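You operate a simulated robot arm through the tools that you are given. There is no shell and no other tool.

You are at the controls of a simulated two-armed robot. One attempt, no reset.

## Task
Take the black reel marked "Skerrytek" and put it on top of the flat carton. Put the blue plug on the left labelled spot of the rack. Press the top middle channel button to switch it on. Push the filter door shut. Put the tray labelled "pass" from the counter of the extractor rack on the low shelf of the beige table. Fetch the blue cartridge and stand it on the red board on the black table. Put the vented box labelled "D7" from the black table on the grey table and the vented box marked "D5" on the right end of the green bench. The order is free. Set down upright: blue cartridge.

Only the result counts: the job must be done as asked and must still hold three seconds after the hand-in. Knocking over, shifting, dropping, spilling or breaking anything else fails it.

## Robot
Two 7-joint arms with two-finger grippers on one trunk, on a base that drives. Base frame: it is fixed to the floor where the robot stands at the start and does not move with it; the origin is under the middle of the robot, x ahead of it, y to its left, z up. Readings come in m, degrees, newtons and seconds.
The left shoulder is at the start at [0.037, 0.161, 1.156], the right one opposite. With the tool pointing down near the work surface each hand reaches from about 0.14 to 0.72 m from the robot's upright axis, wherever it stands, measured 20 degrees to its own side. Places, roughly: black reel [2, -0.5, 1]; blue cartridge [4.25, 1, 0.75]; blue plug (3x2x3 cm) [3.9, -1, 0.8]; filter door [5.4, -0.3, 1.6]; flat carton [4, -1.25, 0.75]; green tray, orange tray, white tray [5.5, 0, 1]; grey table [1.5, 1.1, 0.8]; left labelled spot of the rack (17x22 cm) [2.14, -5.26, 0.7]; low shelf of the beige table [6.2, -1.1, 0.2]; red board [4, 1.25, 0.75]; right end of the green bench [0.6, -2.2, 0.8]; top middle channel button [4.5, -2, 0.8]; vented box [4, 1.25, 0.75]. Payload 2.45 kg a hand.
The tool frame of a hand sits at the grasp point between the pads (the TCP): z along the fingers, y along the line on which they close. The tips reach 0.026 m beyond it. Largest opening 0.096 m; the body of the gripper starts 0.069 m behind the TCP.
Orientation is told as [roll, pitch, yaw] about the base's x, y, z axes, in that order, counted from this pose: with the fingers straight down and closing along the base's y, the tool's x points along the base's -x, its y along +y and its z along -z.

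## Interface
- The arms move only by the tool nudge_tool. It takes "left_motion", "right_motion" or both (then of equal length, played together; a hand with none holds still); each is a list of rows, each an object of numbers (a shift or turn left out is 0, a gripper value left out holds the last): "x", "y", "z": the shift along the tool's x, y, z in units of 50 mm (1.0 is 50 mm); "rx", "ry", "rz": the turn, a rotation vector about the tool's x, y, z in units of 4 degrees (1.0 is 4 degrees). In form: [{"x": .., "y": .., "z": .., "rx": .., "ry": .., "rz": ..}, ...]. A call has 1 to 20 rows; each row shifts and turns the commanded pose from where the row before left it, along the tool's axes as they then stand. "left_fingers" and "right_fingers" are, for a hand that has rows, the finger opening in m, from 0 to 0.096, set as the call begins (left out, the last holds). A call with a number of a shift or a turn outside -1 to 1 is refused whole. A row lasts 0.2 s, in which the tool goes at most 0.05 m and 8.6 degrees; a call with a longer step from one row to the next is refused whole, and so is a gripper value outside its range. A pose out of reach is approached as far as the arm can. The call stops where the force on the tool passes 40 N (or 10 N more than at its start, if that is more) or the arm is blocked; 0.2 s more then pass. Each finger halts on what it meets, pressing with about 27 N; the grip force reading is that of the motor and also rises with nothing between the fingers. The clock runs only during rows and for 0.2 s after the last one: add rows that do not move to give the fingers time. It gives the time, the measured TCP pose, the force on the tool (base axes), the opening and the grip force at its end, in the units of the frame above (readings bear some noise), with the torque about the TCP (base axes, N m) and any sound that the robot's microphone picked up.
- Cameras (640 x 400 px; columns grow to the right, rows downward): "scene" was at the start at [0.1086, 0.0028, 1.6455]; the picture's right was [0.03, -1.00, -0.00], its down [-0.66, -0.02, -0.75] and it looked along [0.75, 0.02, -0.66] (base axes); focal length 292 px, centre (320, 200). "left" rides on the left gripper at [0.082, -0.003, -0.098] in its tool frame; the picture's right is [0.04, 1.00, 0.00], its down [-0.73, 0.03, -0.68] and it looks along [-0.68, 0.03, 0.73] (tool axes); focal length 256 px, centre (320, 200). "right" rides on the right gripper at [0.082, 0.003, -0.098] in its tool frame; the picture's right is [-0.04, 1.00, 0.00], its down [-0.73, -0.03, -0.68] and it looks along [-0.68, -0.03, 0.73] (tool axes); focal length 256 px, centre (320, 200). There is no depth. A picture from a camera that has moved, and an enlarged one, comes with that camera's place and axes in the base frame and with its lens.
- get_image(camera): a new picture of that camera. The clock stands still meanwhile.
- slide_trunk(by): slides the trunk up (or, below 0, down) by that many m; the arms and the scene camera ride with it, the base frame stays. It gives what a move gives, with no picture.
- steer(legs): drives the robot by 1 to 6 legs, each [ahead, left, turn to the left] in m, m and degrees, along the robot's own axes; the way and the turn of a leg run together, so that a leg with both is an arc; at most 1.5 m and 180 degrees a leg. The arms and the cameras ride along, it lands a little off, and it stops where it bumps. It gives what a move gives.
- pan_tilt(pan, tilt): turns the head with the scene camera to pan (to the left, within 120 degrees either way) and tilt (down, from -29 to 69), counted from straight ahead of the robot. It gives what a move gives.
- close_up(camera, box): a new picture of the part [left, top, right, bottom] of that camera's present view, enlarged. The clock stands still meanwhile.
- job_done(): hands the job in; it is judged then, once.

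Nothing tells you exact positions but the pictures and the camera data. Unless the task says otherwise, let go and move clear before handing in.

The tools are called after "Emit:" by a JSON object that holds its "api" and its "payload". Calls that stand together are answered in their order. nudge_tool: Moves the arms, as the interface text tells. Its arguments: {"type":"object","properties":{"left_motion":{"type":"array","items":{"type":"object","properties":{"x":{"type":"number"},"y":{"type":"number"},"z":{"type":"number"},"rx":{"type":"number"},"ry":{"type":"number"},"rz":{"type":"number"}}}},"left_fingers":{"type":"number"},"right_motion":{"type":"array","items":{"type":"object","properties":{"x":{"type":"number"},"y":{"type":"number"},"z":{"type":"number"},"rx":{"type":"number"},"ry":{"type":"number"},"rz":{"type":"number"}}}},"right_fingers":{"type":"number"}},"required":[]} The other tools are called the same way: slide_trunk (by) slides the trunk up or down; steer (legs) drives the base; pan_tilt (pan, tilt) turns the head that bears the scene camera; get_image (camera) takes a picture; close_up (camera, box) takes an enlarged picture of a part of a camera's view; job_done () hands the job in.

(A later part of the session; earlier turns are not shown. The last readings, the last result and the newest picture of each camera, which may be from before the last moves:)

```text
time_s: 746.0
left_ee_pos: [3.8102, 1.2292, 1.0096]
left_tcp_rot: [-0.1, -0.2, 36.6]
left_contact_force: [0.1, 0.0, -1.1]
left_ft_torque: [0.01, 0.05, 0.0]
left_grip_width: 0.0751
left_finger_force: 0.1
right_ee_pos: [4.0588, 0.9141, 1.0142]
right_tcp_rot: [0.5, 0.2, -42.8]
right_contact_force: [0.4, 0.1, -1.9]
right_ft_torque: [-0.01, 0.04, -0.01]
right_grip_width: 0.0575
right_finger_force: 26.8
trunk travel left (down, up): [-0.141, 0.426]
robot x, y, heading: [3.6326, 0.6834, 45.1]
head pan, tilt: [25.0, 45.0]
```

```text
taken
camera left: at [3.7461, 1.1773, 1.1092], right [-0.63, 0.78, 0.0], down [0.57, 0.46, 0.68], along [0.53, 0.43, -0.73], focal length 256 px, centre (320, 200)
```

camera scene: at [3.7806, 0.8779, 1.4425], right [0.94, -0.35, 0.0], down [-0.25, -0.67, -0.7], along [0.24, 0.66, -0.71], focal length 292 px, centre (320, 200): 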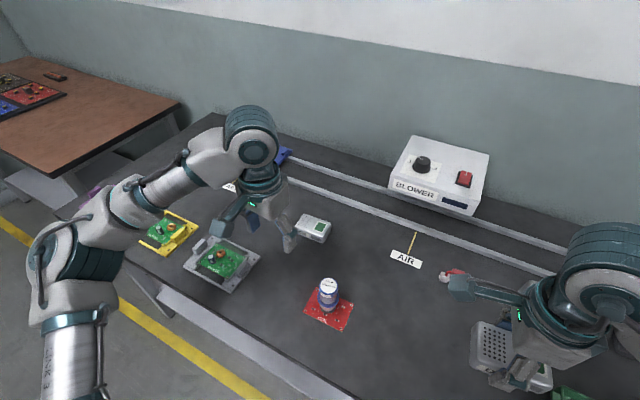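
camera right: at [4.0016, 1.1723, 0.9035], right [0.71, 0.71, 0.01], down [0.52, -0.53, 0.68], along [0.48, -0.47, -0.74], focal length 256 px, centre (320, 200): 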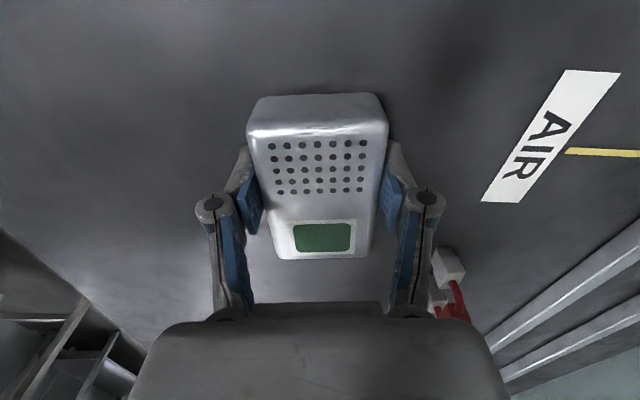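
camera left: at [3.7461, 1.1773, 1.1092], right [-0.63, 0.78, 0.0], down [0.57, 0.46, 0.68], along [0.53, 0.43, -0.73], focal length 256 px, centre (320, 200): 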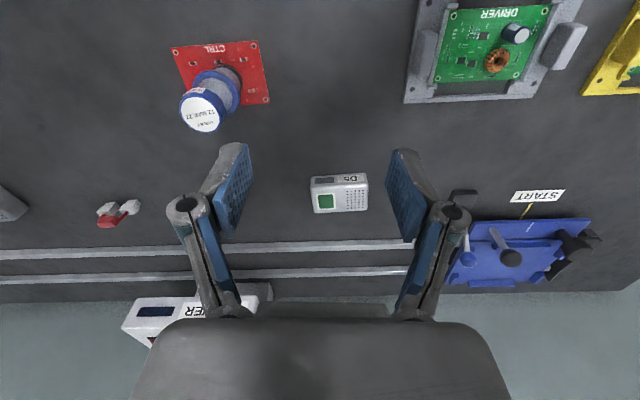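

D5 centre is about [3.935, 1.369]. I'll rotate the left hand by +97° so the fingers close across the box's short side.

Emit:
{"api": "nudge_tool", "payload": {"left_motion": [{"rz": -0.5}, {"rz": -1}, {"rz": -1}, {"rz": -1}, {"rz": -1}, {"rz": -1}, {"rz": -1}, {"rz": -1}, {"rz": -1}, {"rz": -1}, {"rz": -1}, {"rz": -1}, {"rz": -1}, {"rz": -1}, {"rz": -1}, {"rz": -1}, {"rz": -1}, {"rz": -1}, {"rz": -1}, {"rz": -1}], "left_fingers": 0.085}}

Emit:
{"api": "nudge_tool", "payload": {"left_motion": [{"rz": -1}, {"rz": -1}, {"rz": -1}, {"rz": -1}, {"rz": -0.7}, {}, {}]}}

Emit:
{"api": "get_image", "payload": {"camera": "left"}}

Emit:
{"api": "get_image", "payload": {"camera": "scene"}}

```text
time_s: 750.2
left_ee_pos: [3.8101, 1.2285, 1.0105]
left_tcp_rot: [-0.2, 0.0, 114.7]
left_contact_force: [0.3, 0.0, -0.6]
left_ft_torque: [-0.03, 0.02, 0.03]
left_grip_width: 0.0849
left_finger_force: 0.1
right_ee_pos: [4.0585, 0.9146, 1.014]
right_tcp_rot: [0.5, 0.3, -42.8]
right_contact_force: [0.1, -0.4, -1.6]
right_ft_torque: [0.02, 0.0, 0.02]
right_grip_width: 0.0573
right_finger_force: 27.4
trunk travel left (down, up): [-0.141, 0.426]
robot x, y, heading: [3.6323, 0.6834, 44.9]
head pan, tilt: [25.0, 45.0]
```

```text
time_s: 751.8
left_ee_pos: [3.8105, 1.2283, 1.0101]
left_tcp_rot: [-0.2, 0.1, 133.5]
left_contact_force: [-0.1, -0.4, -0.3]
left_ft_torque: [-0.02, -0.01, 0.01]
left_grip_width: 0.0849
left_finger_force: 0.0
right_ee_pos: [4.0592, 0.9144, 1.014]
right_tcp_rot: [0.5, 0.2, -42.7]
right_contact_force: [0.1, 0.3, -2.1]
right_ft_torque: [-0.01, 0.05, -0.03]
right_grip_width: 0.0573
right_finger_force: 27.3
trunk travel left (down, up): [-0.141, 0.426]
robot x, y, heading: [3.6373, 0.6795, 44.7]
head pan, tilt: [25.0, 45.0]
```

```text
taken
camera left: at [3.8682, 1.1721, 1.1099], right [-0.7, -0.72, 0.0], down [-0.53, 0.51, 0.68], along [-0.48, 0.47, -0.73], focal length 256 px, centre (320, 200)
```

left: 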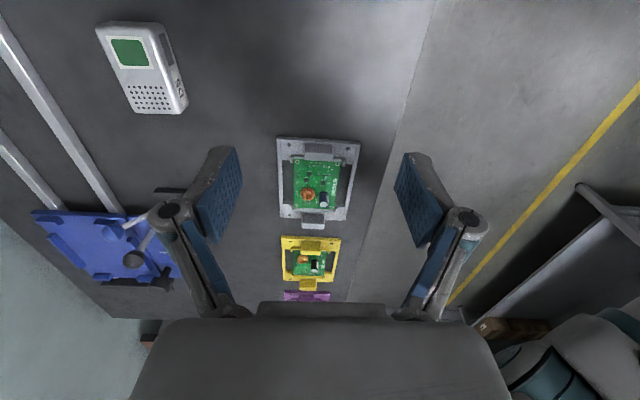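

```text
taken
camera scene: at [3.7806, 0.8779, 1.4425], right [0.94, -0.35, 0.0], down [-0.25, -0.67, -0.7], along [0.24, 0.66, -0.71], focal length 292 px, centre (320, 200)
```

scene: 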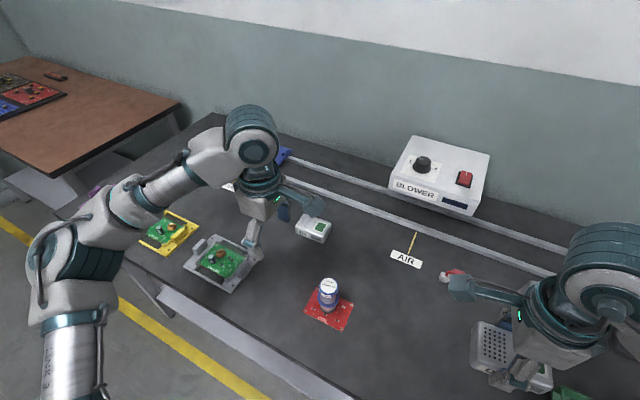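

Emit:
{"api": "nudge_tool", "payload": {"left_motion": [{"y": -0.15}, {"y": -0.35, "x": -0.05}, {"y": -0.45, "x": -0.08}, {"y": -0.5, "x": -0.1}, {"y": -0.5, "x": -0.1}, {"y": -0.5}, {"y": -0.5}, {"y": -0.4}, {"y": -0.25}, {"y": -0.1}, {}, {}]}}

Emit:
{"api": "get_image", "payload": {"camera": "left"}}

```text
time_s: 754.4
left_ee_pos: [3.9326, 1.3677, 1.0118]
left_tcp_rot: [-0.2, -0.1, 133.5]
left_contact_force: [0.0, 0.1, 0.1]
left_ft_torque: [-0.02, -0.01, 0.03]
left_grip_width: 0.0851
left_finger_force: 0.1
left hand out of reach, approached as far as the arm can: row 10
right_ee_pos: [4.0597, 0.9128, 1.0142]
right_tcp_rot: [0.6, 0.3, -42.9]
right_contact_force: [-1.0, -1.1, -1.1]
right_ft_torque: [-0.05, 0.0, 0.05]
right_grip_width: 0.0576
right_finger_force: 26.9
trunk travel left (down, up): [-0.141, 0.426]
robot x, y, heading: [3.6342, 0.6811, 44.5]
head pan, tilt: [25.0, 45.0]
```

```text
taken
camera left: at [3.9904, 1.311, 1.1117], right [-0.7, -0.72, 0.0], down [-0.53, 0.51, 0.68], along [-0.48, 0.48, -0.73], focal length 256 px, centre (320, 200)
```

left: 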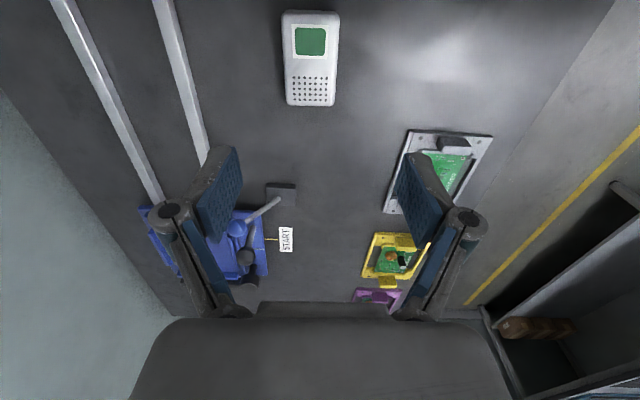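

Emit:
{"api": "nudge_tool", "payload": {"left_motion": [{"z": 0.2}, {"z": 0.4}, {"z": 0.5}, {"z": 0.5}, {"z": 0.4, "x": 0.1}, {"z": 0.2, "x": 0.12, "y": -0.1}, {"y": -0.14}, {}, {}]}}

Emit:
{"api": "get_image", "payload": {"camera": "left"}}

Emit:
{"api": "close_up", "payload": {"camera": "scene", "box": [230, 180, 390, 320]}}

```text
time_s: 756.4
left_ee_pos: [3.9475, 1.3668, 0.9013]
left_tcp_rot: [-0.2, 0.0, 133.5]
left_contact_force: [-0.6, -0.5, 0.6]
left_ft_torque: [-0.02, 0.0, 0.02]
left_grip_width: 0.0848
left_finger_force: 0.1
right_ee_pos: [4.0594, 0.9143, 1.0131]
right_tcp_rot: [0.5, 0.3, -43.0]
right_contact_force: [0.1, -0.1, -1.3]
right_ft_torque: [0.01, 0.0, 0.04]
right_grip_width: 0.0572
right_finger_force: 27.0
trunk travel left (down, up): [-0.141, 0.426]
robot x, y, heading: [3.6327, 0.6843, 44.9]
head pan, tilt: [25.0, 45.0]
```

```text
taken
camera left: at [4.0049, 1.3093, 1.0009], right [-0.7, -0.72, 0.0], down [-0.53, 0.51, 0.68], along [-0.48, 0.48, -0.73], focal length 256 px, centre (320, 200)
```

left: 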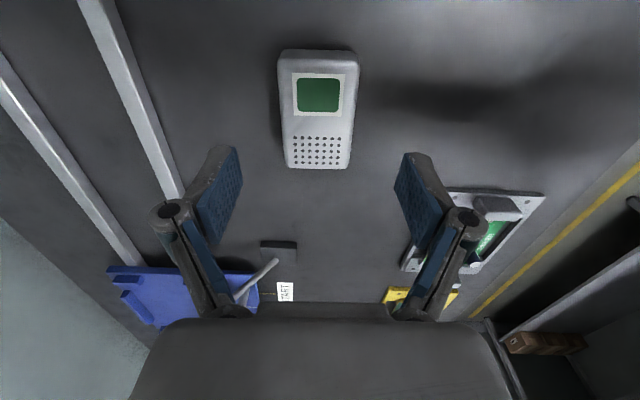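

```text
2.86 times, centred on (310, 250) of scene
camera zoom: at [3.7821, 0.878, 1.4423], right [0.94, -0.35, 0.0], down [-0.25, -0.67, -0.7], along [0.24, 0.66, -0.71], focal length 836 px, centre (349, 57)
```

zoom: 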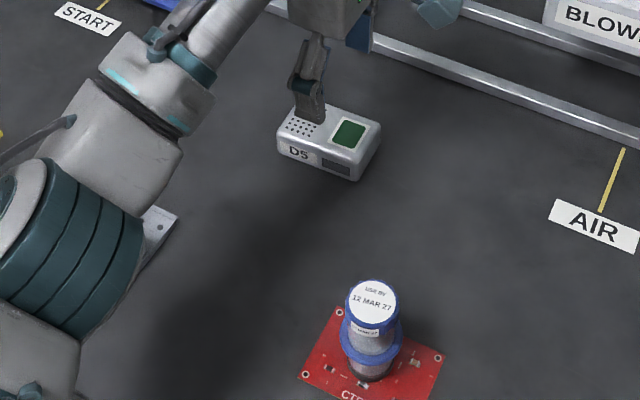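

Emit:
{"api": "nudge_tool", "payload": {"left_motion": [{"z": 0.2, "y": -0.06}, {"z": 0.35}, {"z": 0.4}, {"z": 0.4}, {"z": 0.3}, {"z": 0.15}, {}]}}

Emit:
{"api": "get_image", "payload": {"camera": "left"}}

Emit:
{"api": "get_image", "payload": {"camera": "scene"}}

```text
time_s: 758.0
left_ee_pos: [3.949, 1.3685, 0.8102]
left_tcp_rot: [-0.3, 0.0, 133.5]
left_contact_force: [0.0, 0.2, 0.4]
left_ft_torque: [0.01, -0.02, 0.01]
left_grip_width: 0.0851
left_finger_force: 0.1
right_ee_pos: [4.0588, 0.914, 1.0137]
right_tcp_rot: [0.5, 0.3, -42.7]
right_contact_force: [0.3, 0.2, -0.8]
right_ft_torque: [0.0, -0.02, -0.01]
right_grip_width: 0.0572
right_finger_force: 26.8
trunk travel left (down, up): [-0.141, 0.426]
robot x, y, heading: [3.6299, 0.682, 44.7]
head pan, tilt: [25.0, 45.0]
```

```text
taken
camera left: at [4.0071, 1.3113, 0.9105], right [-0.7, -0.72, 0.0], down [-0.53, 0.51, 0.68], along [-0.48, 0.48, -0.73], focal length 256 px, centre (320, 200)
```

left: 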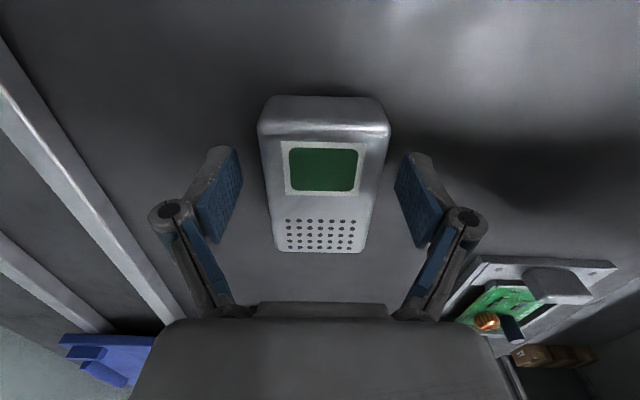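

```text
taken
camera scene: at [3.7819, 0.878, 1.4424], right [0.94, -0.35, 0.0], down [-0.25, -0.67, -0.7], along [0.24, 0.66, -0.71], focal length 292 px, centre (320, 200)
```

scene: 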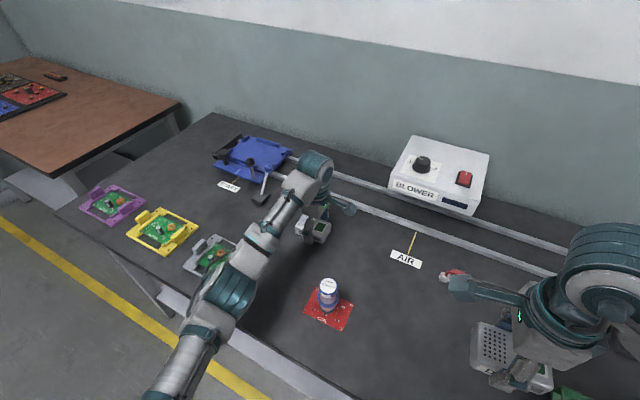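

Emit:
{"api": "nudge_tool", "payload": {"left_motion": [{"z": 0.06}, {}, {}, {}, {}, {}], "left_fingers": 0.03}}

Emit:
{"api": "get_image", "payload": {"camera": "left"}}

```text
time_s: 759.4
left_ee_pos: [3.9495, 1.3677, 0.8098]
left_tcp_rot: [-0.4, 0.0, 133.4]
left_contact_force: [1.6, 5.1, 14.2]
left_ft_torque: [0.01, -0.06, 0.01]
left_grip_width: 0.0575
left_finger_force: 26.4
right_ee_pos: [4.059, 0.9133, 1.0152]
right_tcp_rot: [0.5, 0.2, -42.8]
right_contact_force: [-0.1, 0.1, -0.9]
right_ft_torque: [0.04, 0.03, 0.01]
right_grip_width: 0.0572
right_finger_force: 27.2
trunk travel left (down, up): [-0.141, 0.426]
robot x, y, heading: [3.6318, 0.677, 44.7]
head pan, tilt: [25.0, 45.0]
```

```text
taken
camera left: at [4.007, 1.3106, 0.9092], right [-0.7, -0.72, -0.01], down [-0.53, 0.51, 0.68], along [-0.48, 0.48, -0.73], focal length 256 px, centre (320, 200)
```

left: 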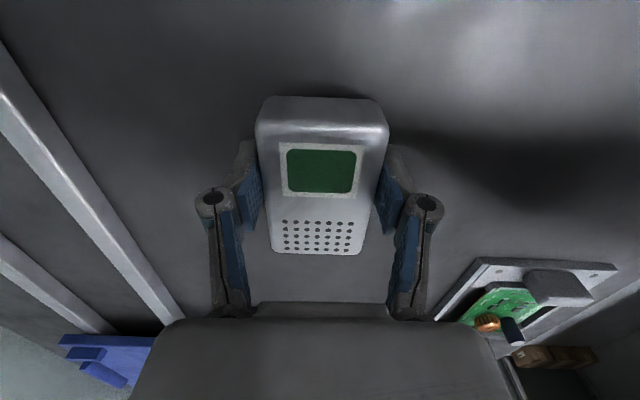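

D5 gripped. Lifting and drawing the left hand back.

Emit:
{"api": "nudge_tool", "payload": {"left_motion": [{"z": -0.15}, {"z": -0.35}, {"z": -0.5}, {"z": -0.6}, {"z": -0.6}, {"z": -0.6}, {"z": -0.5, "y": 0.2}, {"z": -0.3, "y": 0.4}, {"z": -0.1, "y": 0.5}, {"y": 0.55}, {"y": 0.55}, {"y": 0.55}, {"y": 0.5}, {"y": 0.35}, {"y": 0.15}, {}]}}

Emit:
{"api": "get_image", "payload": {"camera": "scene"}}

Emit:
{"api": "pan_tilt", "payload": {"pan": 100, "tilt": 30}}

Emit:
{"api": "get_image", "payload": {"camera": "scene"}}

```text
time_s: 762.8
left_ee_pos: [3.8121, 1.2399, 0.9932]
left_tcp_rot: [-0.2, 0.1, 133.6]
left_contact_force: [0.9, -0.1, -1.3]
left_ft_torque: [-0.01, 0.02, 0.01]
left_grip_width: 0.0572
left_finger_force: 26.3
right_ee_pos: [4.0581, 0.9145, 1.0136]
right_tcp_rot: [0.4, 0.2, -42.8]
right_contact_force: [0.5, -0.8, -1.4]
right_ft_torque: [0.0, 0.02, 0.02]
right_grip_width: 0.0573
right_finger_force: 26.9
trunk travel left (down, up): [-0.141, 0.426]
robot x, y, heading: [3.6318, 0.6791, 44.7]
head pan, tilt: [25.0, 45.0]
```

```text
taken
camera scene: at [3.7806, 0.8783, 1.4424], right [0.94, -0.35, 0.0], down [-0.25, -0.67, -0.7], along [0.24, 0.66, -0.71], focal length 292 px, centre (320, 200)
```

scene: 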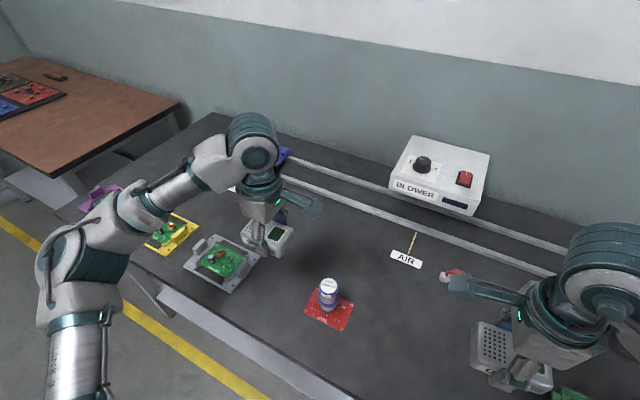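

```text
time_s: 764.3
left_ee_pos: [3.8122, 1.2396, 0.9931]
left_tcp_rot: [-0.2, 0.1, 133.6]
left_contact_force: [-1.0, -0.1, -1.1]
left_ft_torque: [0.03, -0.01, 0.02]
left_grip_width: 0.0574
left_finger_force: 27.3
right_ee_pos: [4.0575, 0.9139, 1.0144]
right_tcp_rot: [0.5, 0.3, -42.8]
right_contact_force: [0.3, -0.4, -1.6]
right_ft_torque: [0.03, 0.03, -0.01]
right_grip_width: 0.0573
right_finger_force: 26.8
trunk travel left (down, up): [-0.141, 0.426]
robot x, y, heading: [3.6325, 0.6832, 44.9]
head pan, tilt: [100.0, 30.0]
```

```text
taken
camera scene: at [3.6787, 0.8543, 1.4655], right [0.58, 0.82, -0.01], down [0.41, -0.29, -0.87], along [-0.71, 0.5, -0.5], focal length 292 px, centre (320, 200)
```

scene: 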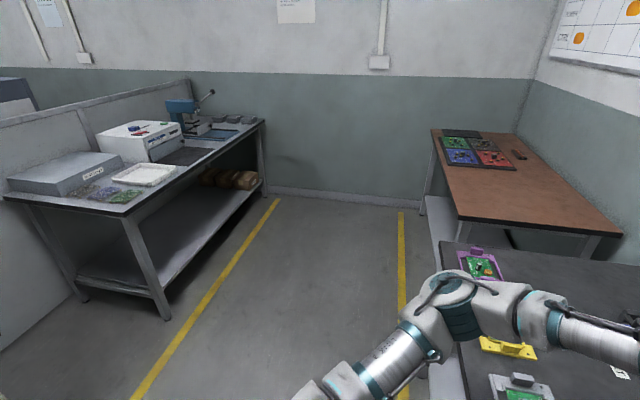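

The grey table is on the left side of the aisle further along. Zooming to find a free area on it.

Emit:
{"api": "close_up", "payload": {"camera": "scene", "box": [0, 80, 280, 255]}}

```text
2.29 times, centred on (140, 168) of scene
camera zoom: at [3.6787, 0.8543, 1.4655], right [0.58, 0.82, -0.01], down [0.41, -0.29, -0.87], along [-0.71, 0.5, -0.5], focal length 669 px, centre (731, 274)
```

zoom: 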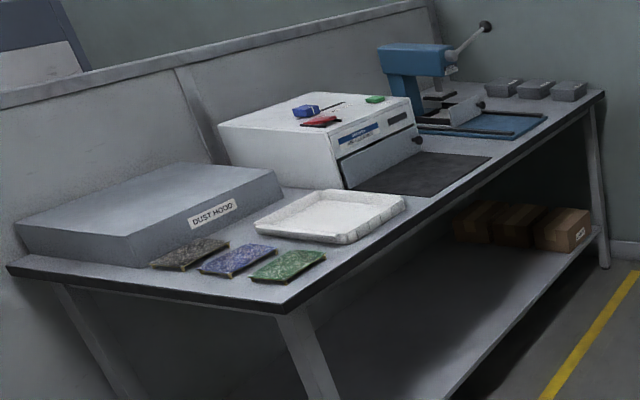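

I'll back off from the black table, move left down the aisle, and turn to face the grey table, in gentle steps.

Emit:
{"api": "steer", "payload": {"legs": [[-0.1, 0, 0], [-0.1, 0, 0], [-0.07, 0, -2.5]]}}

Emit:
{"api": "pan_tilt", "payload": {"pan": 60, "tilt": 35}}

Emit:
{"api": "steer", "payload": {"legs": [[0, 0.2, 0], [0, 0.2, 0], [0, 0.2, 0], [0, 0.2, 0], [0, 0.2, 0], [0, 0.2, 0]]}}

Emit:
{"api": "pan_tilt", "payload": {"pan": 110, "tilt": 45}}

Emit:
{"api": "get_image", "payload": {"camera": "scene"}}

```text
time_s: 766.8
left_ee_pos: [3.642, 1.0436, 0.9939]
left_tcp_rot: [-0.4, 0.1, 130.9]
left_contact_force: [-1.1, -0.3, -0.4]
left_ft_torque: [0.02, -0.05, 0.06]
left_grip_width: 0.0574
left_finger_force: 27.0
right_ee_pos: [3.8727, 0.7071, 1.016]
right_tcp_rot: [0.6, 0.1, -45.2]
right_contact_force: [-0.2, -0.8, -0.8]
right_ft_torque: [0.01, 0.01, -0.01]
right_grip_width: 0.0573
right_finger_force: 27.1
trunk travel left (down, up): [-0.141, 0.426]
robot x, y, heading: [3.4389, 0.4979, 42.1]
head pan, tilt: [100.0, 30.0]
```

```text
time_s: 767.9
left_ee_pos: [3.6395, 1.0403, 0.9969]
left_tcp_rot: [-0.6, 0.1, 131.1]
left_contact_force: [-0.4, -0.4, -0.8]
left_ft_torque: [0.01, -0.03, 0.01]
left_grip_width: 0.0575
left_finger_force: 26.4
right_ee_pos: [3.8721, 0.7051, 1.0166]
right_tcp_rot: [0.9, 0.2, -45.2]
right_contact_force: [1.3, -0.1, -1.3]
right_ft_torque: [0.01, -0.02, 0.01]
right_grip_width: 0.0574
right_finger_force: 26.7
trunk travel left (down, up): [-0.141, 0.426]
robot x, y, heading: [3.4373, 0.4934, 42.1]
head pan, tilt: [60.0, 35.0]
```

```text
time_s: 775.5
left_ee_pos: [2.8354, 1.9386, 0.9955]
left_tcp_rot: [-0.6, 0.1, 130.6]
left_contact_force: [-0.2, 0.4, -1.8]
left_ft_torque: [-0.01, -0.03, 0.02]
left_grip_width: 0.0577
left_finger_force: 27.2
right_ee_pos: [3.0654, 1.5999, 1.0168]
right_tcp_rot: [1.0, 0.0, -45.8]
right_contact_force: [-0.4, 0.2, -0.9]
right_ft_torque: [0.01, 0.03, 0.01]
right_grip_width: 0.0572
right_finger_force: 26.9
trunk travel left (down, up): [-0.141, 0.426]
robot x, y, heading: [2.6317, 1.3917, 41.7]
head pan, tilt: [60.0, 35.0]
```

```text
time_s: 776.6
left_ee_pos: [2.8338, 1.9348, 0.9974]
left_tcp_rot: [-0.8, 0.1, 130.6]
left_contact_force: [0.3, 0.2, -0.9]
left_ft_torque: [-0.04, 0.01, -0.03]
left_grip_width: 0.0575
left_finger_force: 27.3
right_ee_pos: [3.0638, 1.5959, 1.0195]
right_tcp_rot: [1.1, 0.1, -45.9]
right_contact_force: [0.5, 0.6, -1.6]
right_ft_torque: [0.03, 0.04, -0.01]
right_grip_width: 0.0573
right_finger_force: 27.4
trunk travel left (down, up): [-0.141, 0.426]
robot x, y, heading: [2.6336, 1.3914, 41.7]
head pan, tilt: [110.0, 45.0]
```

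```text
taken
camera scene: at [2.6878, 1.5447, 1.443], right [0.47, 0.88, -0.01], down [0.62, -0.34, -0.71], along [-0.63, 0.33, -0.71], focal length 292 px, centre (320, 200)
```

scene: 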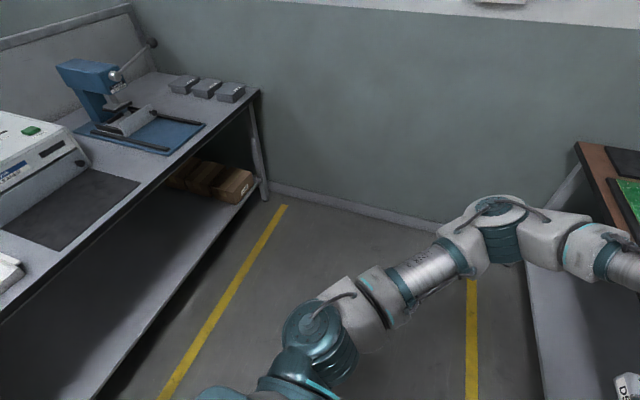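

Emit:
{"api": "steer", "payload": {"legs": [[0, 0, 60], [0, 0, 60], [0, 0, 60]]}}

Emit:
{"api": "steer", "payload": {"legs": [[0, -0.2, 0], [0, -0.2, 0]]}}

Emit:
{"api": "pan_tilt", "payload": {"pan": -20, "tilt": 40}}

Emit:
{"api": "get_image", "payload": {"camera": "scene"}}

```text
time_s: 785.0
left_ee_pos: [2.4242, 0.8537, 0.9999]
left_tcp_rot: [-1.0, 0.0, -50.3]
left_contact_force: [0.0, 0.4, -1.0]
left_ft_torque: [-0.01, 0.05, 0.01]
left_grip_width: 0.0572
left_finger_force: 27.0
right_ee_pos: [2.2004, 1.1958, 1.0193]
right_tcp_rot: [1.2, 0.2, 133.3]
right_contact_force: [0.7, 0.6, -1.5]
right_ft_torque: [-0.01, -0.01, 0.0]
right_grip_width: 0.0576
right_finger_force: 27.1
trunk travel left (down, up): [-0.141, 0.426]
robot x, y, heading: [2.6336, 1.3889, -138.8]
head pan, tilt: [110.0, 45.0]
```

```text
time_s: 787.8
left_ee_pos: [2.162, 1.162, 1.0014]
left_tcp_rot: [-1.1, 0.0, -50.3]
left_contact_force: [0.4, 0.4, -2.0]
left_ft_torque: [0.05, 0.01, 0.02]
left_grip_width: 0.0574
left_finger_force: 27.1
right_ee_pos: [1.9389, 1.5029, 1.0221]
right_tcp_rot: [1.4, 0.1, 133.2]
right_contact_force: [-0.3, -1.0, -1.8]
right_ft_torque: [0.0, 0.0, 0.02]
right_grip_width: 0.0575
right_finger_force: 26.3
trunk travel left (down, up): [-0.141, 0.426]
robot x, y, heading: [2.3668, 1.6941, -139.2]
head pan, tilt: [110.0, 45.0]
```

```text
time_s: 789.9
left_ee_pos: [2.1667, 1.1638, 1.0044]
left_tcp_rot: [-1.4, 0.0, -50.4]
left_contact_force: [-0.1, 0.7, -1.9]
left_ft_torque: [0.0, 0.01, 0.0]
left_grip_width: 0.0574
left_finger_force: 27.0
right_ee_pos: [1.9433, 1.5061, 1.0237]
right_tcp_rot: [1.6, 0.1, 133.3]
right_contact_force: [0.2, -0.5, -1.2]
right_ft_torque: [-0.02, 0.0, -0.03]
right_grip_width: 0.0574
right_finger_force: 27.3
trunk travel left (down, up): [-0.141, 0.426]
robot x, y, heading: [2.3685, 1.6988, -139.4]
head pan, tilt: [-20.0, 40.0]
```

```text
taken
camera scene: at [2.1648, 1.555, 1.4498], right [-0.36, 0.93, 0.0], down [0.6, 0.23, -0.76], along [-0.71, -0.27, -0.65], focal length 292 px, centre (320, 200)
```

scene: 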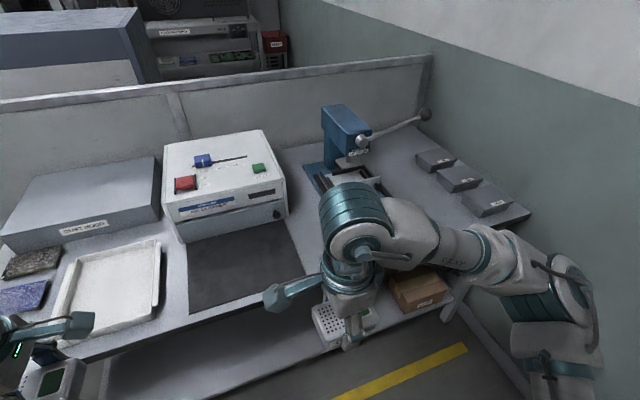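

Emit:
{"api": "get_image", "payload": {"camera": "right"}}

Emit:
{"api": "close_up", "payload": {"camera": "scene", "box": [280, 80, 560, 255]}}

```text
taken
camera right: at [1.9988, 1.4469, 1.1223], right [-0.75, -0.66, 0.03], down [-0.47, 0.57, 0.68], along [-0.46, 0.5, -0.74], focal length 256 px, centre (320, 200)
```

right: 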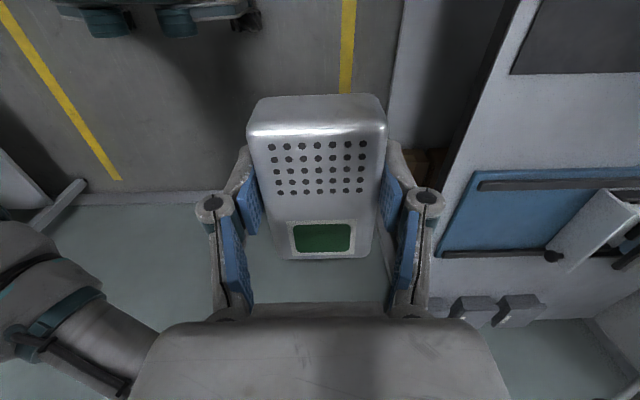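

```text
2.29 times, centred on (420, 168) of scene
camera zoom: at [2.1648, 1.555, 1.4498], right [-0.36, 0.93, 0.0], down [0.6, 0.23, -0.76], along [-0.71, -0.27, -0.65], focal length 669 px, centre (91, 274)
```

zoom: 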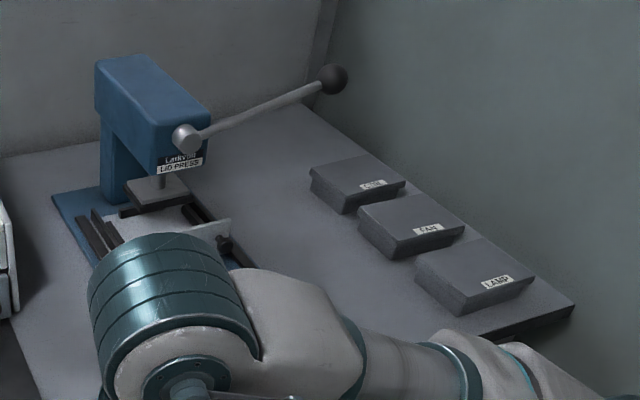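

There is a free strip between the dark mat and the blue press mat (≈[1.65, 1.38]). Moving forward a bit to reach it.

Emit:
{"api": "steer", "payload": {"legs": [[0.08, 0, -1.2], [0.07, 0, 0]]}}

Emit:
{"api": "pan_tilt", "payload": {"pan": 40, "tilt": 45}}

Emit:
{"api": "pan_tilt", "payload": {"pan": -10, "tilt": 50}}

Emit:
{"api": "get_image", "payload": {"camera": "scene"}}

Emit:
{"api": "get_image", "payload": {"camera": "right"}}

```text
time_s: 791.5
left_ee_pos: [2.0369, 1.0705, 1.003]
left_tcp_rot: [-1.2, -0.1, -51.7]
left_contact_force: [-0.8, -0.3, -1.9]
left_ft_torque: [0.01, -0.07, 0.0]
left_grip_width: 0.0573
left_finger_force: 26.7
right_ee_pos: [1.8221, 1.4187, 1.0227]
right_tcp_rot: [1.5, 0.1, 132.0]
right_contact_force: [-0.6, 0.6, -2.0]
right_ft_torque: [0.01, -0.05, -0.04]
right_grip_width: 0.0572
right_finger_force: 26.8
trunk travel left (down, up): [-0.141, 0.426]
robot x, y, heading: [2.2528, 1.5998, -140.3]
head pan, tilt: [-20.0, 40.0]
```

```text
time_s: 792.9
left_ee_pos: [2.0423, 1.0748, 1.0064]
left_tcp_rot: [-1.6, 0.0, -51.7]
left_contact_force: [0.1, 1.2, -2.0]
left_ft_torque: [0.02, -0.02, -0.01]
left_grip_width: 0.0575
left_finger_force: 26.8
right_ee_pos: [1.8266, 1.423, 1.0268]
right_tcp_rot: [1.8, 0.2, 131.9]
right_contact_force: [-0.7, 0.4, -0.9]
right_ft_torque: [-0.01, 0.01, 0.03]
right_grip_width: 0.0573
right_finger_force: 26.6
trunk travel left (down, up): [-0.141, 0.426]
robot x, y, heading: [2.2504, 1.6024, -140.4]
head pan, tilt: [40.0, 45.0]
```

```text
time_s: 794.0
left_ee_pos: [2.0419, 1.0753, 1.0061]
left_tcp_rot: [-1.6, -0.1, -51.7]
left_contact_force: [-0.8, 0.1, -2.2]
left_ft_torque: [-0.02, 0.0, 0.0]
left_grip_width: 0.0574
left_finger_force: 27.2
right_ee_pos: [1.826, 1.4224, 1.0255]
right_tcp_rot: [1.9, 0.2, 132.0]
right_contact_force: [0.3, -0.4, -1.9]
right_ft_torque: [0.01, -0.02, 0.02]
right_grip_width: 0.0574
right_finger_force: 27.3
trunk travel left (down, up): [-0.141, 0.426]
robot x, y, heading: [2.2568, 1.5971, -140.5]
head pan, tilt: [-10.0, 50.0]
```

```text
taken
camera scene: at [2.0595, 1.4539, 1.4356], right [-0.49, 0.87, 0.0], down [0.67, 0.38, -0.64], along [-0.56, -0.31, -0.77], focal length 292 px, centre (320, 200)
```

scene: 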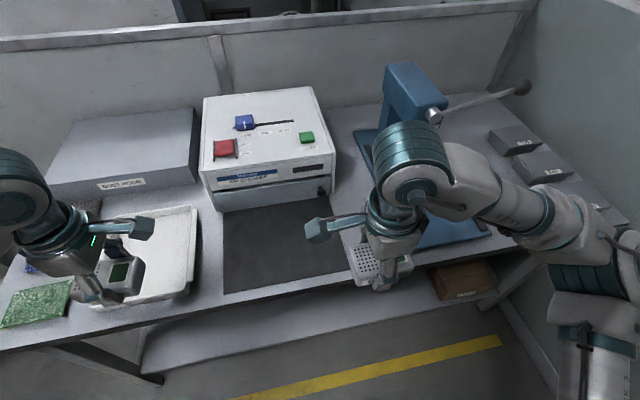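

```text
taken
camera right: at [1.881, 1.3617, 1.1241], right [-0.77, -0.64, 0.03], down [-0.45, 0.58, 0.68], along [-0.45, 0.51, -0.74], focal length 256 px, centre (320, 200)
```

right: 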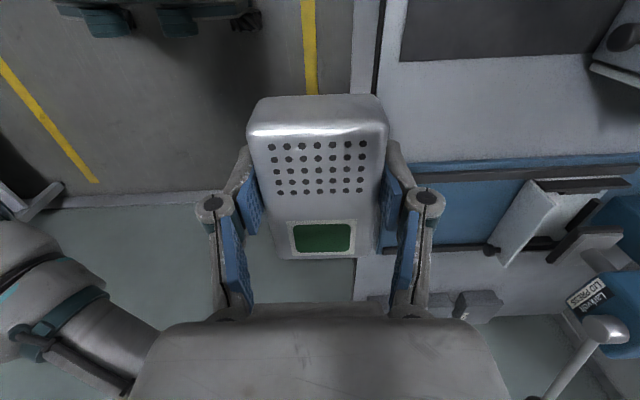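

Emit:
{"api": "nudge_tool", "payload": {"right_motion": [{"x": -0.1, "y": 0.15, "rx": 0.1}, {"x": -0.2, "y": 0.35, "rx": 0.2}, {"x": -0.2, "y": 0.45, "rx": 0.18}, {"x": -0.22, "y": 0.5}, {"x": -0.22, "y": 0.5}, {"x": -0.22, "y": 0.5}, {"x": -0.2, "y": 0.45}, {"x": -0.18, "y": 0.4}, {"x": -0.1, "y": 0.28}, {"z": 0.2}, {"z": 0.45}, {"z": 0.5}, {"z": 0.45}, {"z": 0.3}, {"z": 0.1}, {}, {}]}}

Emit:
{"api": "get_image", "payload": {"camera": "scene"}}

Emit:
{"api": "get_image", "payload": {"camera": "right"}}

```text
time_s: 797.6
left_ee_pos: [2.0418, 1.0742, 1.0067]
left_tcp_rot: [-1.6, 0.0, -51.7]
left_contact_force: [-0.6, -0.1, -0.8]
left_ft_torque: [0.0, 0.0, 0.04]
left_grip_width: 0.0575
left_finger_force: 27.1
right_ee_pos: [1.637, 1.364, 0.9264]
right_tcp_rot: [0.0, 0.1, 132.0]
right_contact_force: [-0.2, -0.2, -2.0]
right_ft_torque: [-0.03, -0.03, 0.01]
right_grip_width: 0.0572
right_finger_force: 26.8
trunk travel left (down, up): [-0.141, 0.426]
robot x, y, heading: [2.2523, 1.5985, -140.5]
head pan, tilt: [-10.0, 50.0]
```

```text
taken
camera scene: at [2.0585, 1.4537, 1.4355], right [-0.49, 0.87, 0.0], down [0.67, 0.38, -0.64], along [-0.56, -0.31, -0.77], focal length 292 px, centre (320, 200)
```

scene: 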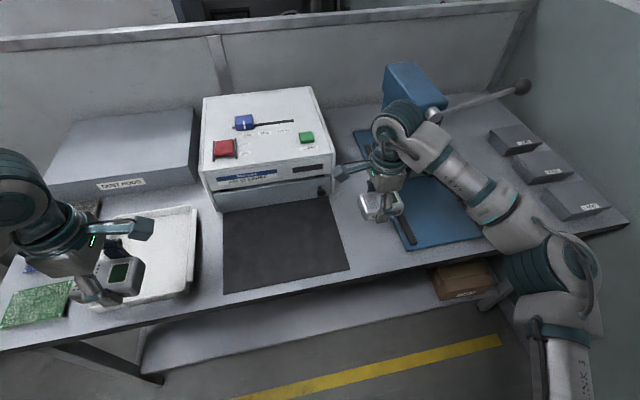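

```text
taken
camera right: at [1.6894, 1.3017, 1.0258], right [-0.77, -0.64, 0.0], down [-0.47, 0.57, 0.68], along [-0.43, 0.52, -0.74], focal length 256 px, centre (320, 200)
```

right: 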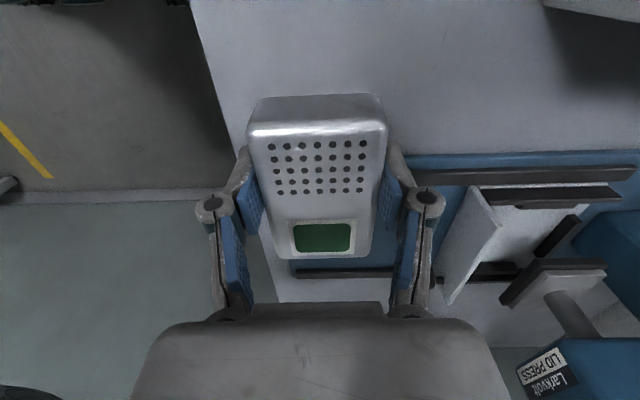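

Emit:
{"api": "nudge_tool", "payload": {"right_motion": [{"z": 0.2, "x": 0.04}, {"z": 0.4}, {"z": 0.4}, {"z": 0.3}, {"z": 0.2}, {"z": 0.1}, {}]}}

Emit:
{"api": "nudge_tool", "payload": {"right_motion": [{"z": 0.08}, {"z": 0.08}, {}]}}

Emit:
{"api": "get_image", "payload": {"camera": "right"}}

```text
time_s: 799.2
left_ee_pos: [2.0426, 1.0739, 1.0058]
left_tcp_rot: [-1.7, 0.1, -51.7]
left_contact_force: [0.3, 0.2, -1.4]
left_ft_torque: [0.01, 0.04, 0.01]
left_grip_width: 0.0575
left_finger_force: 27.0
right_ee_pos: [1.6403, 1.3605, 0.848]
right_tcp_rot: [0.0, 0.1, 132.0]
right_contact_force: [0.1, -0.5, -1.5]
right_ft_torque: [-0.03, 0.02, 0.02]
right_grip_width: 0.0574
right_finger_force: 27.3
trunk travel left (down, up): [-0.141, 0.426]
robot x, y, heading: [2.2548, 1.5995, -140.7]
head pan, tilt: [-10.0, 50.0]
```

```text
time_s: 800.0
left_ee_pos: [2.0416, 1.0752, 1.0053]
left_tcp_rot: [-1.5, 0.0, -51.8]
left_contact_force: [-0.2, -0.2, -1.6]
left_ft_torque: [0.02, 0.01, 0.0]
left_grip_width: 0.0575
left_finger_force: 26.9
right_ee_pos: [1.6397, 1.3613, 0.8379]
right_tcp_rot: [0.1, 0.1, 132.0]
right_contact_force: [0.1, -0.5, -1.1]
right_ft_torque: [0.01, 0.01, 0.02]
right_grip_width: 0.0574
right_finger_force: 27.1
trunk travel left (down, up): [-0.141, 0.426]
robot x, y, heading: [2.2539, 1.5987, -140.6]
head pan, tilt: [-10.0, 50.0]
```

```text
taken
camera right: at [1.6919, 1.2992, 0.9366], right [-0.77, -0.64, 0.0], down [-0.47, 0.57, 0.68], along [-0.43, 0.52, -0.74], focal length 256 px, centre (320, 200)
```

right: 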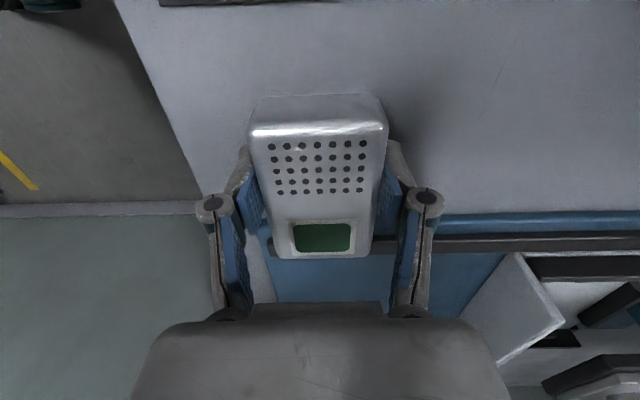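

Emit:
{"api": "nudge_tool", "payload": {"right_motion": [{"z": 0.08}, {"z": 0.08}, {"z": 0.08}, {}]}}

Emit:
{"api": "nudge_tool", "payload": {"right_motion": [{"z": 0.06}, {"z": 0.06}, {}]}}

```text
time_s: 801.0
left_ee_pos: [2.0419, 1.0746, 1.0057]
left_tcp_rot: [-1.6, 0.0, -51.7]
left_contact_force: [0.4, -0.1, -0.7]
left_ft_torque: [0.01, 0.01, 0.0]
left_grip_width: 0.0573
left_finger_force: 27.2
right_ee_pos: [1.6394, 1.3605, 0.8261]
right_tcp_rot: [0.0, 0.1, 132.0]
right_contact_force: [-0.4, -0.3, -1.6]
right_ft_torque: [0.02, 0.04, 0.0]
right_grip_width: 0.0574
right_finger_force: 26.9
trunk travel left (down, up): [-0.141, 0.426]
robot x, y, heading: [2.2527, 1.5975, -140.3]
head pan, tilt: [-10.0, 50.0]
```

```text
time_s: 801.8
left_ee_pos: [2.0423, 1.0747, 1.0066]
left_tcp_rot: [-1.6, 0.0, -51.7]
left_contact_force: [1.5, 0.0, -1.3]
left_ft_torque: [-0.03, 0.05, 0.0]
left_grip_width: 0.0571
left_finger_force: 27.3
right_ee_pos: [1.6391, 1.3598, 0.8211]
right_tcp_rot: [-0.1, 0.1, 132.0]
right_contact_force: [-0.2, 0.5, -1.3]
right_ft_torque: [0.01, -0.03, -0.01]
right_grip_width: 0.0575
right_finger_force: 27.1
trunk travel left (down, up): [-0.141, 0.426]
robot x, y, heading: [2.2563, 1.5995, -140.6]
head pan, tilt: [-10.0, 50.0]
```

Emit:
{"api": "nudge_tool", "payload": {"right_motion": [{"z": 0.06}, {"z": 0.06}, {}]}}

Emit:
{"api": "nudge_tool", "payload": {"right_motion": [{"z": 0.06}, {"z": 0.06}, {}]}}

Emit:
{"api": "get_image", "payload": {"camera": "right"}}

```text
time_s: 802.6
left_ee_pos: [2.0412, 1.0752, 1.0063]
left_tcp_rot: [-1.6, 0.0, -51.7]
left_contact_force: [0.4, -0.1, -0.8]
left_ft_torque: [-0.01, -0.03, 0.01]
left_grip_width: 0.0574
left_finger_force: 26.9
right_ee_pos: [1.6406, 1.3593, 0.8151]
right_tcp_rot: [0.0, 0.0, 131.9]
right_contact_force: [-0.2, 0.3, -1.4]
right_ft_torque: [0.01, -0.02, 0.0]
right_grip_width: 0.0576
right_finger_force: 27.2
trunk travel left (down, up): [-0.141, 0.426]
robot x, y, heading: [2.2528, 1.597, -140.3]
head pan, tilt: [-10.0, 50.0]
```

```text
time_s: 803.4
left_ee_pos: [2.0404, 1.0733, 1.0057]
left_tcp_rot: [-1.6, 0.0, -51.8]
left_contact_force: [0.1, -0.5, -1.2]
left_ft_torque: [0.0, 0.01, 0.04]
left_grip_width: 0.0575
left_finger_force: 26.9
right_ee_pos: [1.6405, 1.3622, 0.8075]
right_tcp_rot: [0.0, 0.0, 132.0]
right_contact_force: [0.1, -0.1, -1.4]
right_ft_torque: [-0.03, 0.01, 0.03]
right_grip_width: 0.0575
right_finger_force: 27.1
trunk travel left (down, up): [-0.141, 0.426]
robot x, y, heading: [2.2541, 1.6012, -140.5]
head pan, tilt: [-10.0, 50.0]
```

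```text
taken
camera right: at [1.6925, 1.2995, 0.9069], right [-0.77, -0.64, 0.0], down [-0.47, 0.57, 0.68], along [-0.43, 0.52, -0.74], focal length 256 px, centre (320, 200)
```

right: 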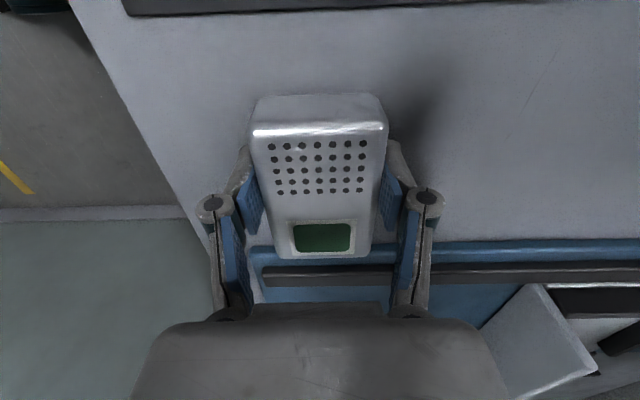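

Emit:
{"api": "nudge_tool", "payload": {"right_motion": [{"z": 0.06}, {"z": 0.06}, {"z": 0.06}, {}]}}

Emit:
{"api": "nudge_tool", "payload": {"right_motion": [{"z": 0.06}, {"z": 0.06}, {}]}}

Emit:
{"api": "nudge_tool", "payload": {"right_motion": [{"z": 0.06}, {"z": 0.06}, {}]}}

```text
time_s: 804.4
left_ee_pos: [2.0428, 1.0751, 1.0075]
left_tcp_rot: [-1.7, -0.1, -51.8]
left_contact_force: [-0.2, -0.2, -1.4]
left_ft_torque: [0.03, 0.0, 0.0]
left_grip_width: 0.0573
left_finger_force: 26.8
right_ee_pos: [1.6399, 1.362, 0.8025]
right_tcp_rot: [0.3, 0.2, 132.0]
right_contact_force: [-5.3, -0.9, 21.5]
right_ft_torque: [0.1, 0.05, 0.03]
right_grip_width: 0.058
right_finger_force: 27.1
trunk travel left (down, up): [-0.141, 0.426]
robot x, y, heading: [2.254, 1.5985, -140.7]
head pan, tilt: [-10.0, 50.0]
```

```text
time_s: 804.9
left_ee_pos: [2.0465, 1.0771, 1.0063]
left_tcp_rot: [-1.8, 0.0, -51.7]
left_contact_force: [0.1, 0.5, -1.8]
left_ft_torque: [0.04, -0.01, -0.01]
left_grip_width: 0.0573
left_finger_force: 26.8
right_ee_pos: [1.6412, 1.3625, 0.8029]
right_tcp_rot: [0.5, 0.2, 132.0]
right_contact_force: [7.4, 4.7, 13.1]
right_ft_torque: [0.46, -0.51, -0.03]
right_grip_width: 0.0575
right_finger_force: 26.7
trunk travel left (down, up): [-0.141, 0.426]
robot x, y, heading: [2.2545, 1.5997, -140.4]
head pan, tilt: [-10.0, 50.0]
stopped in row 2 (right hand): the force on the tool passed its limit at 44 N (the readings are from after the stop); the commanded pose is now the measured one
```

```text
time_s: 805.6
left_ee_pos: [2.0472, 1.0793, 1.009]
left_tcp_rot: [-2.1, 0.0, -51.7]
left_contact_force: [0.2, 0.0, -1.6]
left_ft_torque: [-0.02, -0.02, 0.02]
left_grip_width: 0.0574
left_finger_force: 27.2
right_ee_pos: [1.643, 1.3633, 0.8043]
right_tcp_rot: [1.1, 0.3, 132.0]
right_contact_force: [8.1, 5.0, 18.2]
right_ft_torque: [0.79, -0.49, -0.1]
right_grip_width: 0.058
right_finger_force: 27.0
trunk travel left (down, up): [-0.141, 0.426]
robot x, y, heading: [2.2541, 1.5981, -140.4]
head pan, tilt: [-10.0, 50.0]
stopped in row 3 (right hand): the force on the tool passed its limit at 42 N (the readings are from after the stop); the commanded pose is now the measured one
```

Contact with the table. Easing up a hair and releasing D7.

Emit:
{"api": "nudge_tool", "payload": {"right_motion": [{"z": -0.04}, {}]}}

Emit:
{"api": "nudge_tool", "payload": {"right_motion": [{}, {}, {}], "right_fingers": 0.085}}

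Emit:
{"api": "get_image", "payload": {"camera": "right"}}

Emit:
{"api": "nudge_tool", "payload": {"right_motion": [{"z": -0.1}, {"z": -0.25}, {"z": -0.4}, {"z": -0.5}, {"z": -0.5}, {"z": -0.5}, {"z": -0.5}, {"z": -0.4}, {"z": -0.2}, {}]}}

Emit:
{"api": "get_image", "payload": {"camera": "right"}}

Emit:
{"api": "get_image", "payload": {"camera": "scene"}}

```text
time_s: 806.2
left_ee_pos: [2.0472, 1.0796, 1.0095]
left_tcp_rot: [-2.0, 0.0, -51.7]
left_contact_force: [0.5, -0.1, -1.5]
left_ft_torque: [0.01, 0.0, 0.01]
left_grip_width: 0.0573
left_finger_force: 27.4
right_ee_pos: [1.6423, 1.3631, 0.8042]
right_tcp_rot: [0.9, 0.2, 131.9]
right_contact_force: [5.7, 2.3, 8.7]
right_ft_torque: [0.31, -0.36, -0.11]
right_grip_width: 0.0574
right_finger_force: 26.8
trunk travel left (down, up): [-0.141, 0.426]
robot x, y, heading: [2.2592, 1.599, -140.4]
head pan, tilt: [-10.0, 50.0]
```

```text
time_s: 807.0
left_ee_pos: [2.0466, 1.0788, 1.0103]
left_tcp_rot: [-2.0, 0.0, -51.7]
left_contact_force: [-0.8, 0.2, -0.9]
left_ft_torque: [0.02, 0.04, 0.03]
left_grip_width: 0.0572
left_finger_force: 27.0
right_ee_pos: [1.6405, 1.3622, 0.8037]
right_tcp_rot: [1.0, 0.2, 131.9]
right_contact_force: [0.2, 0.6, 0.3]
right_ft_torque: [0.02, -0.03, -0.03]
right_grip_width: 0.085
right_finger_force: 0.0
trunk travel left (down, up): [-0.141, 0.426]
robot x, y, heading: [2.253, 1.6012, -140.5]
head pan, tilt: [-10.0, 50.0]
```

```text
taken
camera right: at [1.6937, 1.3019, 0.9016], right [-0.77, -0.64, 0.02], down [-0.46, 0.58, 0.68], along [-0.44, 0.51, -0.74], focal length 256 px, centre (320, 200)
```

right: 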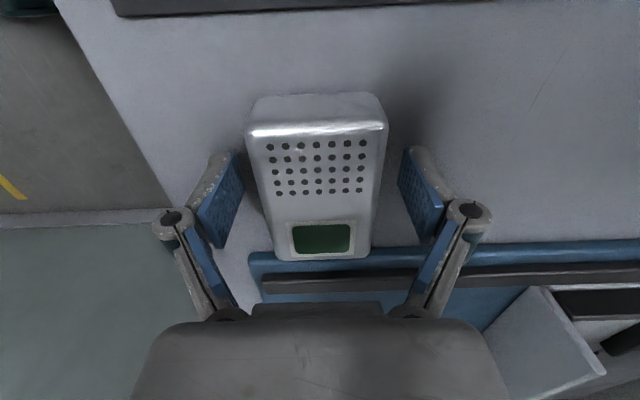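

```text
time_s: 809.2
left_ee_pos: [2.0451, 1.0795, 1.0099]
left_tcp_rot: [-1.9, 0.1, -51.8]
left_contact_force: [-0.2, -0.3, -2.3]
left_ft_torque: [-0.01, -0.01, -0.02]
left_grip_width: 0.0574
left_finger_force: 27.3
right_ee_pos: [1.6416, 1.3656, 0.9719]
right_tcp_rot: [1.1, 0.2, 131.8]
right_contact_force: [0.0, -0.5, 0.2]
right_ft_torque: [0.03, -0.02, 0.01]
right_grip_width: 0.0851
right_finger_force: 0.1
trunk travel left (down, up): [-0.141, 0.426]
robot x, y, heading: [2.2516, 1.5956, -140.5]
head pan, tilt: [-10.0, 50.0]
```

```text
taken
camera right: at [1.6946, 1.3051, 1.0701], right [-0.77, -0.64, 0.02], down [-0.46, 0.58, 0.68], along [-0.44, 0.51, -0.74], focal length 256 px, centre (320, 200)
```

right: 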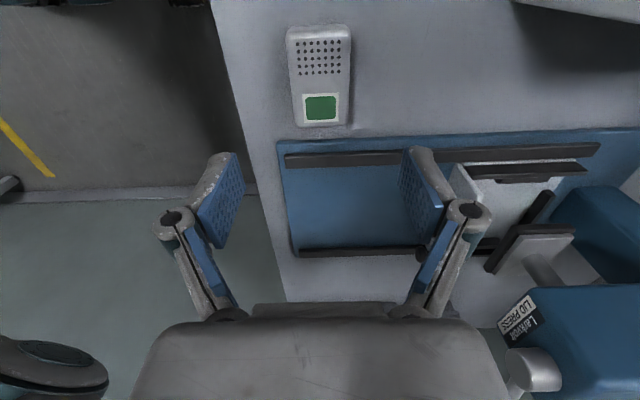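

```text
taken
camera scene: at [2.0583, 1.4535, 1.4354], right [-0.49, 0.87, 0.0], down [0.67, 0.38, -0.64], along [-0.56, -0.31, -0.77], focal length 292 px, centre (320, 200)
```

scene: 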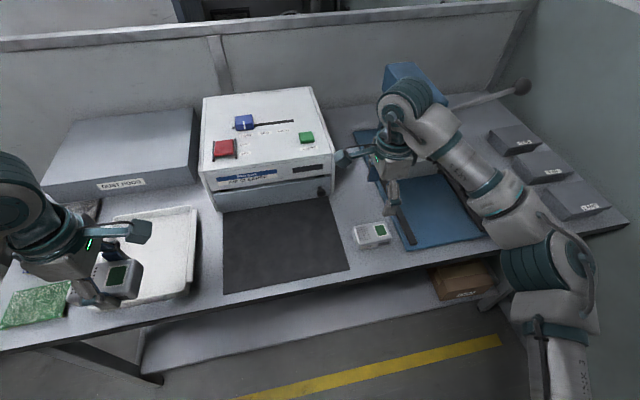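

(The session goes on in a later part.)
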